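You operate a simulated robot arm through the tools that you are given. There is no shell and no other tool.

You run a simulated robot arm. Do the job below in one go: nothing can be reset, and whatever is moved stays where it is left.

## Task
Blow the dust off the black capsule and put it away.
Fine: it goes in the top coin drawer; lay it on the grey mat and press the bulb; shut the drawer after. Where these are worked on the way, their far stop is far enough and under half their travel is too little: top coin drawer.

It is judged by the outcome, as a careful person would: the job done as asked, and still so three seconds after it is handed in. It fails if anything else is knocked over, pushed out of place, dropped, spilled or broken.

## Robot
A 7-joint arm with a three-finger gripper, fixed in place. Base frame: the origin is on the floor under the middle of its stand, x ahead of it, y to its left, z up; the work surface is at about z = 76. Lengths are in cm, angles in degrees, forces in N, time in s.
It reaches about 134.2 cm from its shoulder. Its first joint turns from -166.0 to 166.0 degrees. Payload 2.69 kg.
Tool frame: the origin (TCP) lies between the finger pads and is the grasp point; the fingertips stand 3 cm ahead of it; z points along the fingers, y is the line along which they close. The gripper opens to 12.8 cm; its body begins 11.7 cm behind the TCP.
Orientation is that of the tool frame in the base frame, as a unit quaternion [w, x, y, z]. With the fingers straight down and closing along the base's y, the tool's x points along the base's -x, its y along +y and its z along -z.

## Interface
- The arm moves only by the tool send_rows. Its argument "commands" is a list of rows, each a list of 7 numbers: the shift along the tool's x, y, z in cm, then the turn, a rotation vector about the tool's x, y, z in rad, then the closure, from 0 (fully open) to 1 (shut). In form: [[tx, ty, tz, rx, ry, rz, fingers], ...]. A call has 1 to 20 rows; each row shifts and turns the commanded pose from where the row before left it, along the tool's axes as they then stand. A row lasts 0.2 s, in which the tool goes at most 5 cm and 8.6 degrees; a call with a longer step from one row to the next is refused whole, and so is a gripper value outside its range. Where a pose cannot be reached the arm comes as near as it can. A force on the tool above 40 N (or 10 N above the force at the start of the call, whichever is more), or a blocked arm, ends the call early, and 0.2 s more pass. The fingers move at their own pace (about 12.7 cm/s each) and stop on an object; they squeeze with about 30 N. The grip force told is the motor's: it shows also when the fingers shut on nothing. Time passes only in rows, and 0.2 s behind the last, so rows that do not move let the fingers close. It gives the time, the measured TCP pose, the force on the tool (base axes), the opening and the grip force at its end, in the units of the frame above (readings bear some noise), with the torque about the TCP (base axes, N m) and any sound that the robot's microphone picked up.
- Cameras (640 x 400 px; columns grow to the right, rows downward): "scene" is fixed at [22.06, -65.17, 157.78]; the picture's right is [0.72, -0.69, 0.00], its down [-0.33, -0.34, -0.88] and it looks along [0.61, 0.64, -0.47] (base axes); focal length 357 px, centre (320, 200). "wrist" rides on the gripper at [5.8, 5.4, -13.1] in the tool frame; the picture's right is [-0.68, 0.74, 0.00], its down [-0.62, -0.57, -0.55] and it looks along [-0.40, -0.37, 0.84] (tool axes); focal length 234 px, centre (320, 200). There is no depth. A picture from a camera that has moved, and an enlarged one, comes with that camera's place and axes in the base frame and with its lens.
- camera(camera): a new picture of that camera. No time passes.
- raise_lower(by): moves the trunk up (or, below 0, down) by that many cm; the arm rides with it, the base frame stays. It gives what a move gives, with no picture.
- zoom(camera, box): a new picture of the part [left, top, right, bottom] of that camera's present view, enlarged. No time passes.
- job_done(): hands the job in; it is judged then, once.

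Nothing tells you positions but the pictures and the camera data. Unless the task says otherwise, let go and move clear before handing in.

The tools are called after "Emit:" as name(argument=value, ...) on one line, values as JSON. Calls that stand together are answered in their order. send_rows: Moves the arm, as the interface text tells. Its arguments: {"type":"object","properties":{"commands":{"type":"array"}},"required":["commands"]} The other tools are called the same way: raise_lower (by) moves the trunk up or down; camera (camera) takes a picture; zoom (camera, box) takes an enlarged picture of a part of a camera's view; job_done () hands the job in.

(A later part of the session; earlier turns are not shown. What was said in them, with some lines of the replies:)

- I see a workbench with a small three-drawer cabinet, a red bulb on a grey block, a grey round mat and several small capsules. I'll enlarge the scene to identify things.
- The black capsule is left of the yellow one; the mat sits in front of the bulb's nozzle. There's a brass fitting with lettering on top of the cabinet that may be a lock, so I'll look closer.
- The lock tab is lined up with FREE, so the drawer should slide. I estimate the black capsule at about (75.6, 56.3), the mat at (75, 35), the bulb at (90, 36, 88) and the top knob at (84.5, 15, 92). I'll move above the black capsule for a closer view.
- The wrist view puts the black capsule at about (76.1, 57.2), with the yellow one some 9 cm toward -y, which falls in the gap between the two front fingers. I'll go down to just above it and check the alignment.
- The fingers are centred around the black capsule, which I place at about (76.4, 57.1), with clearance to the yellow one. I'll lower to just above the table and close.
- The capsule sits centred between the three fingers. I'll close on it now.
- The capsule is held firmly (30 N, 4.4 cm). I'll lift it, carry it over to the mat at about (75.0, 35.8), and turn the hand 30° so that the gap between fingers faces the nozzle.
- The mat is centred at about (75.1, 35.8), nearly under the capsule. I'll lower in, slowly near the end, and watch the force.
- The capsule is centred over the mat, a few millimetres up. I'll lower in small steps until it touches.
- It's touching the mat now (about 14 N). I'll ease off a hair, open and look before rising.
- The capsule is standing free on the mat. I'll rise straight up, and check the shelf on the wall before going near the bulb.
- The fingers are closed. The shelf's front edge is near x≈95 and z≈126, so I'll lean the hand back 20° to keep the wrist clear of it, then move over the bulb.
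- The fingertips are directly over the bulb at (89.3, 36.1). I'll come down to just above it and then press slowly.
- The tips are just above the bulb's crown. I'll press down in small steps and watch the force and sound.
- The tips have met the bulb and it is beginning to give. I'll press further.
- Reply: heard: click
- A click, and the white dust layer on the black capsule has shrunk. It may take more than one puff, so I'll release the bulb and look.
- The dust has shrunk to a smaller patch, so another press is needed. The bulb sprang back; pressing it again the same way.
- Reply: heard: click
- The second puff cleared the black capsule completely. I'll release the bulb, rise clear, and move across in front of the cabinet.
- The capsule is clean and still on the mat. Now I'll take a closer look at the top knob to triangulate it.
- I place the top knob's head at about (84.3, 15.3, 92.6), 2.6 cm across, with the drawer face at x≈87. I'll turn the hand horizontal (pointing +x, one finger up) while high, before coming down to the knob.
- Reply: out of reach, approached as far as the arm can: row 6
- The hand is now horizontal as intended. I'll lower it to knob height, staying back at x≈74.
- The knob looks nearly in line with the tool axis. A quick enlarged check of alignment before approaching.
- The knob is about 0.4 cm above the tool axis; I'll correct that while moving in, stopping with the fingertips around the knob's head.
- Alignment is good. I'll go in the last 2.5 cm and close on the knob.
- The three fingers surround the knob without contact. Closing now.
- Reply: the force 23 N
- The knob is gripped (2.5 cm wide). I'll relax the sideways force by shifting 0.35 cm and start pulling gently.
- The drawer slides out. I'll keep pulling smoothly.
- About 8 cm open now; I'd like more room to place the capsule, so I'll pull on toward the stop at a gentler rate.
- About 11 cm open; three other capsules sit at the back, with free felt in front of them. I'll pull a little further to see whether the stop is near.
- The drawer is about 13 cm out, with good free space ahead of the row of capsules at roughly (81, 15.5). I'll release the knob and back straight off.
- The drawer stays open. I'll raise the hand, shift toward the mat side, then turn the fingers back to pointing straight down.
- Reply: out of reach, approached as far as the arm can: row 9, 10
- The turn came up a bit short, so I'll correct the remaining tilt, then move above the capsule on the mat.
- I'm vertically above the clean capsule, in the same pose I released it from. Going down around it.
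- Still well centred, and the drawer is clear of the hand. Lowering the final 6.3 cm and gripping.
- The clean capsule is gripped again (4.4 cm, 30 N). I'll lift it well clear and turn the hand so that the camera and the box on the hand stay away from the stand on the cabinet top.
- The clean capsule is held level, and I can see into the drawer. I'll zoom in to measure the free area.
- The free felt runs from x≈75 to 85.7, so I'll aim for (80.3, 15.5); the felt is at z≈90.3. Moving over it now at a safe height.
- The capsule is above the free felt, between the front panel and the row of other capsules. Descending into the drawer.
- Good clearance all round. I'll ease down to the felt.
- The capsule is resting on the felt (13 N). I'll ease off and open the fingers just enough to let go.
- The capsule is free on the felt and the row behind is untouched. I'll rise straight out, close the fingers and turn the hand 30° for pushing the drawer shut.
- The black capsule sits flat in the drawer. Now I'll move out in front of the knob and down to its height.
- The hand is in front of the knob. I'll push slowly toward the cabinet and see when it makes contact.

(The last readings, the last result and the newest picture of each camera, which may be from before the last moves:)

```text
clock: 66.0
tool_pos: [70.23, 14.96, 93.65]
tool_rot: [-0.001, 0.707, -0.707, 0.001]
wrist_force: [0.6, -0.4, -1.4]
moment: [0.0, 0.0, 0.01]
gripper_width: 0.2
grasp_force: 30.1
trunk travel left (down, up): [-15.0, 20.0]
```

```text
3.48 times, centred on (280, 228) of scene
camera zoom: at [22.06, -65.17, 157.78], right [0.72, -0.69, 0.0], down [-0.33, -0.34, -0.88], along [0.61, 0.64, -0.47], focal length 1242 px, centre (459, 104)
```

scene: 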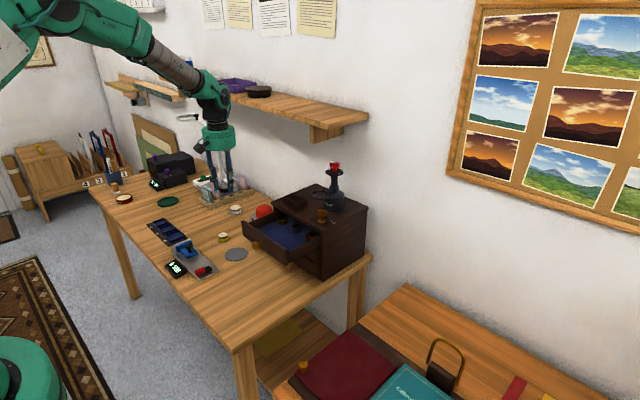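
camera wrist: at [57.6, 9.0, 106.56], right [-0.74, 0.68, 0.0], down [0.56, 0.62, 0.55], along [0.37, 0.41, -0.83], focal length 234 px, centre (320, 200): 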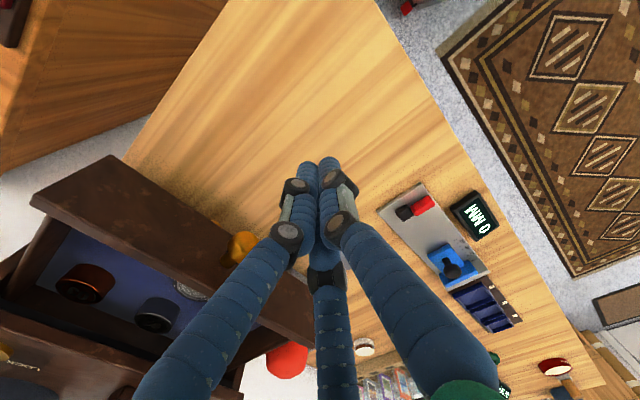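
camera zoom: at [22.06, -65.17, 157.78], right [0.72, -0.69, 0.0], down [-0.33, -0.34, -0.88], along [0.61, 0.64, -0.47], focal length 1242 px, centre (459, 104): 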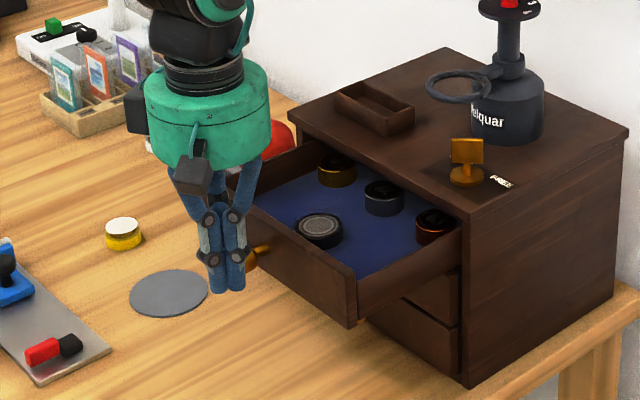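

Emit:
send_rows(commands=[[0, -0.8, 0, 0, 0, 0, 1.0], [0, -1.0, 0, 0, 0, 0, 1.0], [0, -1.0, 0, 0, 0, 0, 1.0], [0, -1.0, 0, 0, 0, 0, 1.0], [0, -1.0, 0, 0, 0, 0, 1.0], [0, 0, 0, 0, 0, 0, 1.0]])

Emit:
zoom(camera="scene", box=[210, 170, 350, 285])

Emit:
camera(camera="wrist")

```text
clock: 67.4
tool_pos: [75.01, 14.92, 93.53]
tool_rot: [-0.002, 0.707, -0.707, 0.0]
wrist_force: [0.4, -0.1, 0.0]
moment: [0.02, -0.04, -0.01]
gripper_width: 0.2
grasp_force: 30.3
trunk travel left (down, up): [-15.0, 20.0]
```

```text
3.48 times, centred on (280, 228) of scene
camera zoom: at [22.06, -65.17, 157.78], right [0.72, -0.69, 0.0], down [-0.33, -0.34, -0.88], along [0.61, 0.64, -0.47], focal length 1242 px, centre (459, 104)
```

zoom: 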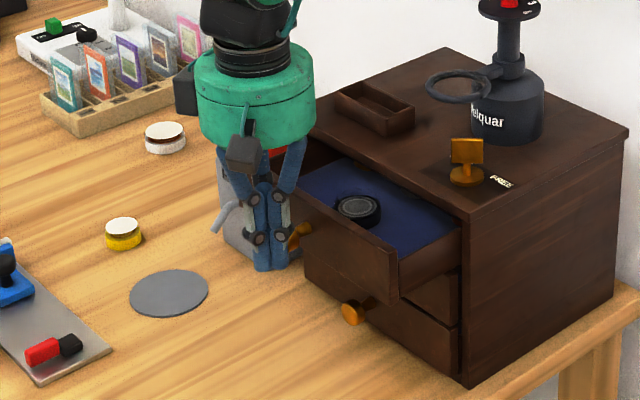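

```text
taken
camera wrist: at [69.6, 9.01, 106.63], right [-0.74, 0.68, 0.0], down [0.56, 0.62, 0.55], along [0.37, 0.41, -0.83], focal length 234 px, centre (320, 200)
```

wrist: 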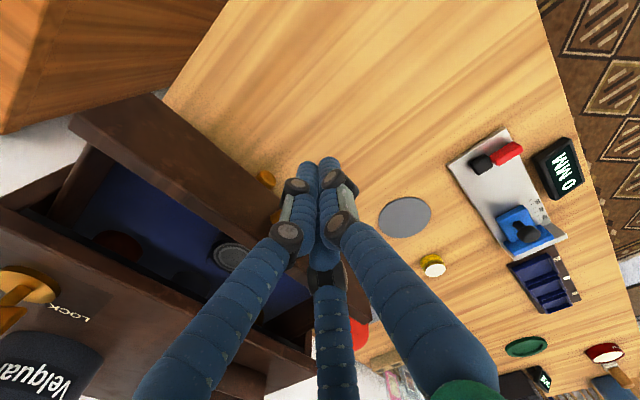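

The drawer is sliding in smoothly with the capsule staying put. Continuing.

Emit:
send_rows(commands=[[0, -1.0, 0, 0, 0, 0, 1.0], [0, -1.0, 0, 0, 0, 0, 1.0], [0, -1.0, 0, 0, 0, 0, 1.0], [0, -1.0, 0, 0, 0, 0, 1.0], [0, -0.8, 0, 0, 0, 0, 1.0], [0, 0, 0, 0, 0, 0, 1.0]])

Emit:
zoom(camera="scene", box=[210, 170, 350, 285])

Emit:
camera(camera="wrist")

```text
clock: 68.8
tool_pos: [79.86, 14.89, 93.57]
tool_rot: [-0.002, 0.707, -0.707, 0.0]
wrist_force: [0.7, 0.1, 0.2]
moment: [0.02, 0.01, 0.0]
gripper_width: 0.2
grasp_force: 30.0
trunk travel left (down, up): [-15.0, 20.0]
```

```text
3.48 times, centred on (280, 228) of scene
camera zoom: at [22.06, -65.17, 157.78], right [0.72, -0.69, 0.0], down [-0.33, -0.34, -0.88], along [0.61, 0.64, -0.47], focal length 1242 px, centre (459, 104)
```

zoom: 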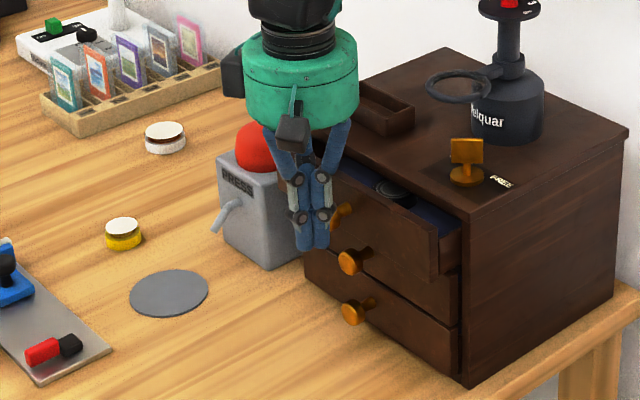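

```text
taken
camera wrist: at [74.43, 8.95, 106.63], right [-0.74, 0.68, 0.0], down [0.56, 0.62, 0.55], along [0.37, 0.41, -0.83], focal length 234 px, centre (320, 200)
```

wrist: 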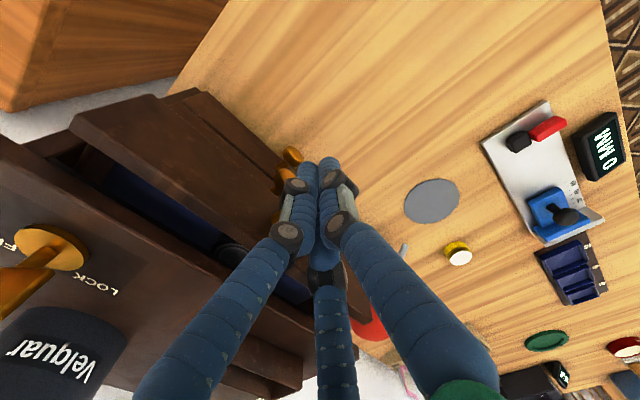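

About 2 cm remains. I'll finish in small steps and watch for the force that means it is home.

Emit:
send_rows(commands=[[0, -0.5, 0, 0, 0, 0, 1.0], [0, -0.5, 0, 0, 0, 0, 1.0], [0, -0.4, 0, 0, 0, 0, 1.0], [0, -0.3, 0, 0, 0, 0, 1.0], [0, -0.2, 0, 0, 0, 0, 1.0], [0, 0, 0, 0, 0, 0, 1.0]])

Emit:
zoom(camera="scene", box=[230, 190, 340, 280])

```text
clock: 70.2
tool_pos: [81.73, 14.96, 93.61]
tool_rot: [-0.001, 0.708, -0.707, 0.001]
wrist_force: [0.4, -0.8, -0.4]
moment: [0.03, 0.03, -0.03]
gripper_width: 0.19
grasp_force: 30.2
trunk travel left (down, up): [-15.0, 20.0]
```

```text
4.44 times, centred on (285, 235) of scene
camera zoom: at [22.06, -65.17, 157.78], right [0.72, -0.69, 0.0], down [-0.33, -0.34, -0.88], along [0.61, 0.64, -0.47], focal length 1586 px, centre (476, 44)
```

zoom: 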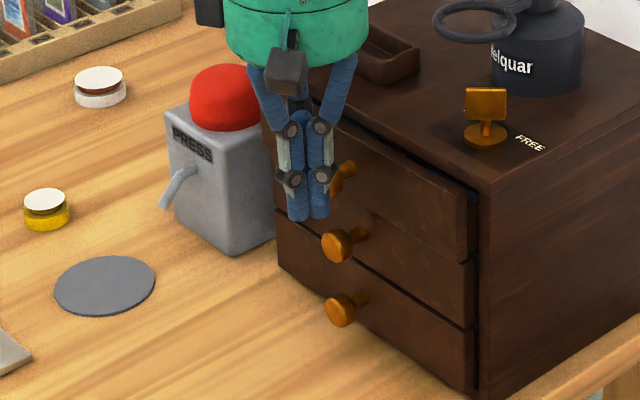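

Emit:
send_rows(commands=[[0, -0.2, 0, 0, 0, 0, 1.0], [0, -0.2, 0, 0, 0, 0, 1.0], [0, -0.15, 0, 0, 0, 0, 1.0], [0, 0, 0, 0, 0, 0, 1.0]])

Emit:
zoom(camera="scene", box=[250, 190, 330, 260])

```text
clock: 71.2
tool_pos: [82.23, 14.87, 93.54]
tool_rot: [-0.001, 0.707, -0.707, 0.0]
wrist_force: [0.5, 0.6, 0.2]
moment: [0.0, -0.04, -0.01]
gripper_width: 0.21
grasp_force: 30.0
trunk travel left (down, up): [-15.0, 20.0]
```

```text
5.71 times, centred on (290, 225) of scene
camera zoom: at [22.06, -65.17, 157.78], right [0.72, -0.69, 0.0], down [-0.33, -0.34, -0.88], along [0.61, 0.64, -0.47], focal length 2040 px, centre (491, 57)
```

zoom: 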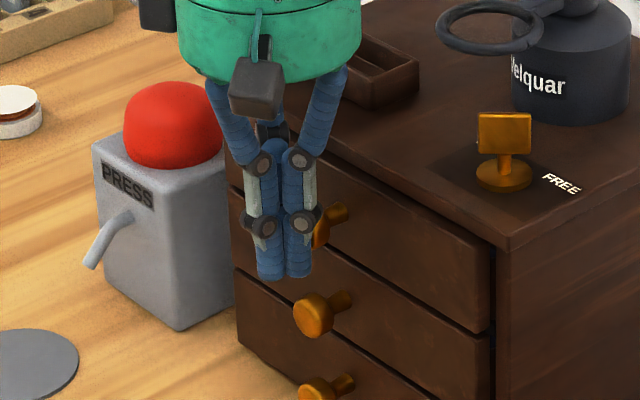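

Emit:
send_rows(commands=[[0, -0.15, 0, 0, 0, 0, 1.0], [0, -0.15, 0, 0, 0, 0, 1.0], [0, -0.1, 0, 0, 0, 0, 1.0], [0, 0, 0, 0, 0, 0, 1.0]])

Emit:
zoom(camera="scene", box=[265, 195, 335, 255])

```text
clock: 72.2
tool_pos: [82.39, 14.83, 93.67]
tool_rot: [0.001, -0.707, 0.707, 0.0]
wrist_force: [-26.9, 1.3, 8.3]
moment: [-0.02, 0.09, 0.04]
gripper_width: 0.23
grasp_force: 29.9
trunk travel left (down, up): [-15.0, 20.0]
```

```text
6.67 times, centred on (300, 225) of scene
camera zoom: at [22.06, -65.17, 157.78], right [0.72, -0.69, 0.0], down [-0.33, -0.34, -0.88], along [0.61, 0.64, -0.47], focal length 2380 px, centre (453, 33)
```

zoom: 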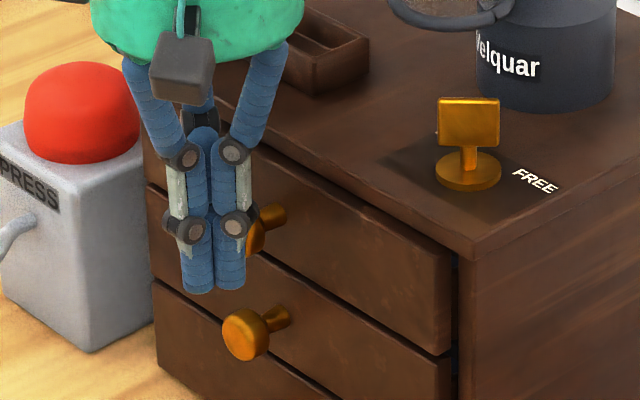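

The push force jumped to 27 N, so the drawer is against its stop. I'll back off and check it stays shut.

Emit:
send_rows(commands=[[0, 0.3, 0, 0, 0, 0, 1.0], [0, 1.0, 0, 0, 0, 0, 1.0], [0, 2.5, 0, 0, 0, 0, 1.0], [0, 3.5, 0, 0, 0, 0, 1.0], [0, 4.0, 0, 0, 0, 0, 1.0], [0, 0, 0, 0, 0, 0, 1.0]])

Emit:
zoom(camera="scene", box=[250, 180, 370, 285])

Emit:
camera(camera="wrist")

```text
clock: 73.6
tool_pos: [71.37, 14.84, 93.6]
tool_rot: [0.002, -0.707, 0.707, 0.0]
wrist_force: [-0.6, 0.2, -0.5]
moment: [0.0, -0.03, 0.0]
gripper_width: 0.22
grasp_force: 30.0
trunk travel left (down, up): [-15.0, 20.0]
```

```text
3.81 times, centred on (310, 232) of scene
camera zoom: at [22.06, -65.17, 157.78], right [0.72, -0.69, 0.0], down [-0.33, -0.34, -0.88], along [0.61, 0.64, -0.47], focal length 1360 px, centre (358, 76)
```

zoom: 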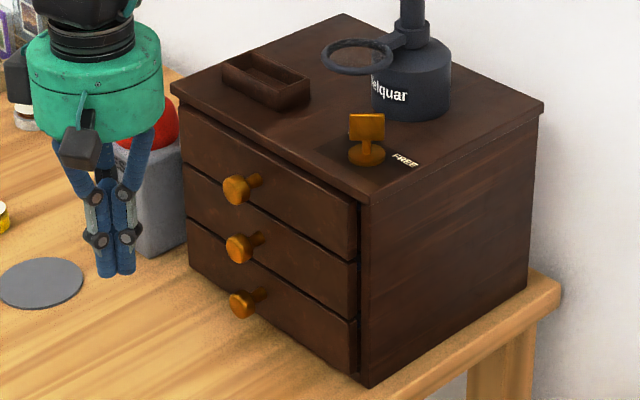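

```text
taken
camera wrist: at [65.95, 8.96, 106.65], right [-0.74, 0.68, 0.0], down [0.56, 0.62, 0.55], along [0.37, 0.41, -0.83], focal length 234 px, centre (320, 200)
```

wrist: 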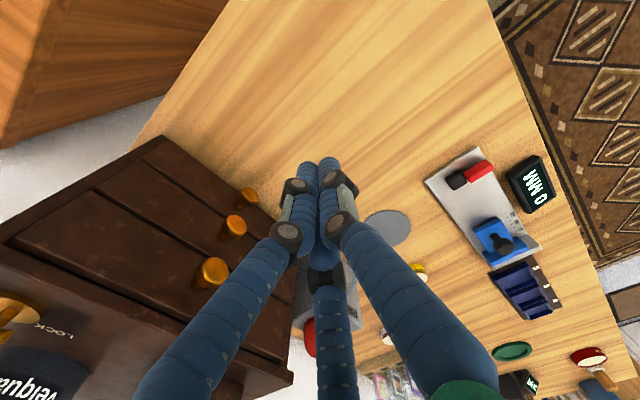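

The top drawer is shut flush with the others. I'll raise the hand clear and take a last look around.

Emit:
send_rows(commands=[[0, 1.0, -3.0, 0, 0, 0, 1.0], [0, 1.0, -4.5, 0, 0, 0, 1.0], [0, 1.0, -4.5, 0, 0, 0, 0.8], [0, 1.0, -4.5, 0, 0, 0, 0.5], [0, 1.0, -4.5, 0, 0, 0, 0.3], [0, 0, 0, 0, 0, 0, 0.3]])

Emit:
camera(camera="scene")

Emit:
zoom(camera="scene", box=[140, 170, 300, 290])

Emit:
zoom(camera="scene", box=[250, 180, 370, 285])

```text
clock: 75.0
tool_pos: [66.3, 14.85, 114.68]
tool_rot: [-0.001, 0.707, -0.707, 0.0]
wrist_force: [-0.8, -0.2, 0.2]
moment: [0.0, -0.06, 0.01]
gripper_width: 8.95
grasp_force: 0.1
trunk travel left (down, up): [-15.0, 20.0]
```

```text
taken
```

scene: 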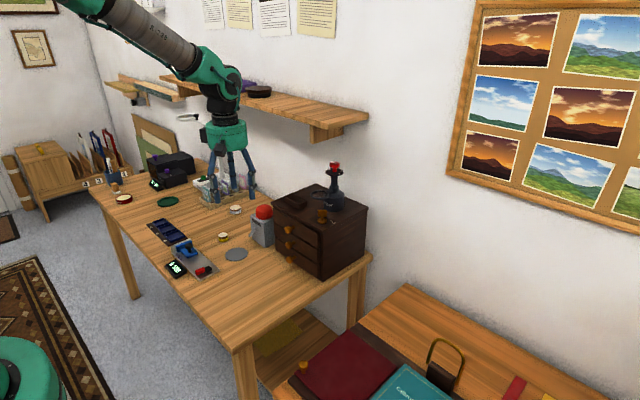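

```text
3.33 times, centred on (220, 230) of scene
camera zoom: at [22.06, -65.17, 157.78], right [0.72, -0.69, 0.0], down [-0.33, -0.34, -0.88], along [0.61, 0.64, -0.47], focal length 1190 px, centre (653, 100)
```

zoom: 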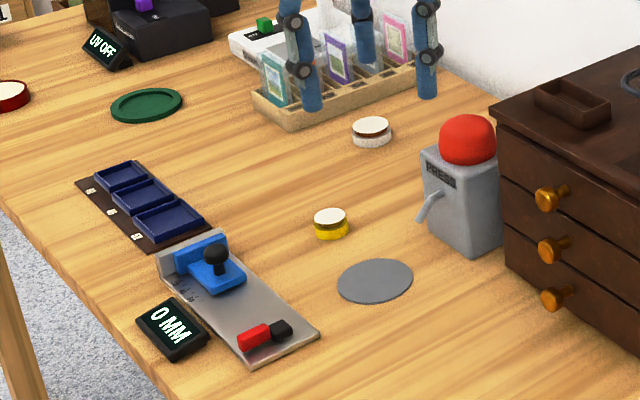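

```text
3.81 times, centred on (310, 232) of scene
camera zoom: at [22.06, -65.17, 157.78], right [0.72, -0.69, 0.0], down [-0.33, -0.34, -0.88], along [0.61, 0.64, -0.47], focal length 1360 px, centre (358, 76)
```

zoom: 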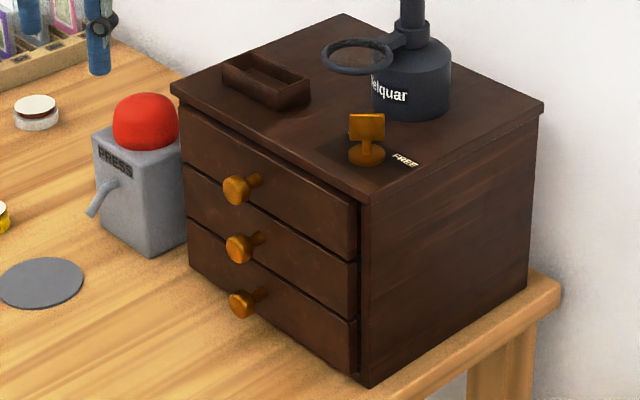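

The black capsule has been blown clean and is inside the top drawer. The drawer is shut flush, everything else is where it was, and the hand is clear, so I'm handing the job in.

Emit:
job_done()

```text
The job is handed in.
```

The black capsule is clean and in the top coin drawer, and the drawer is shut flush with the others. I've handed the job in.

- **Blowing off the dust:** I laid the capsule on the grey mat and pressed the bulb twice. The first press left a patch of dust, and the second cleared it.
- **Putting it away:** I pulled the top drawer out about 13 cm. I set the capsule on the free felt in front of the three capsules already there, without touching them. Then I pushed the drawer in until the force jumped at its stop.
- **Everything else:** in the last pictures nothing else looks moved, the lock tab is still at FREE, and the hand is open and clear of the bench.
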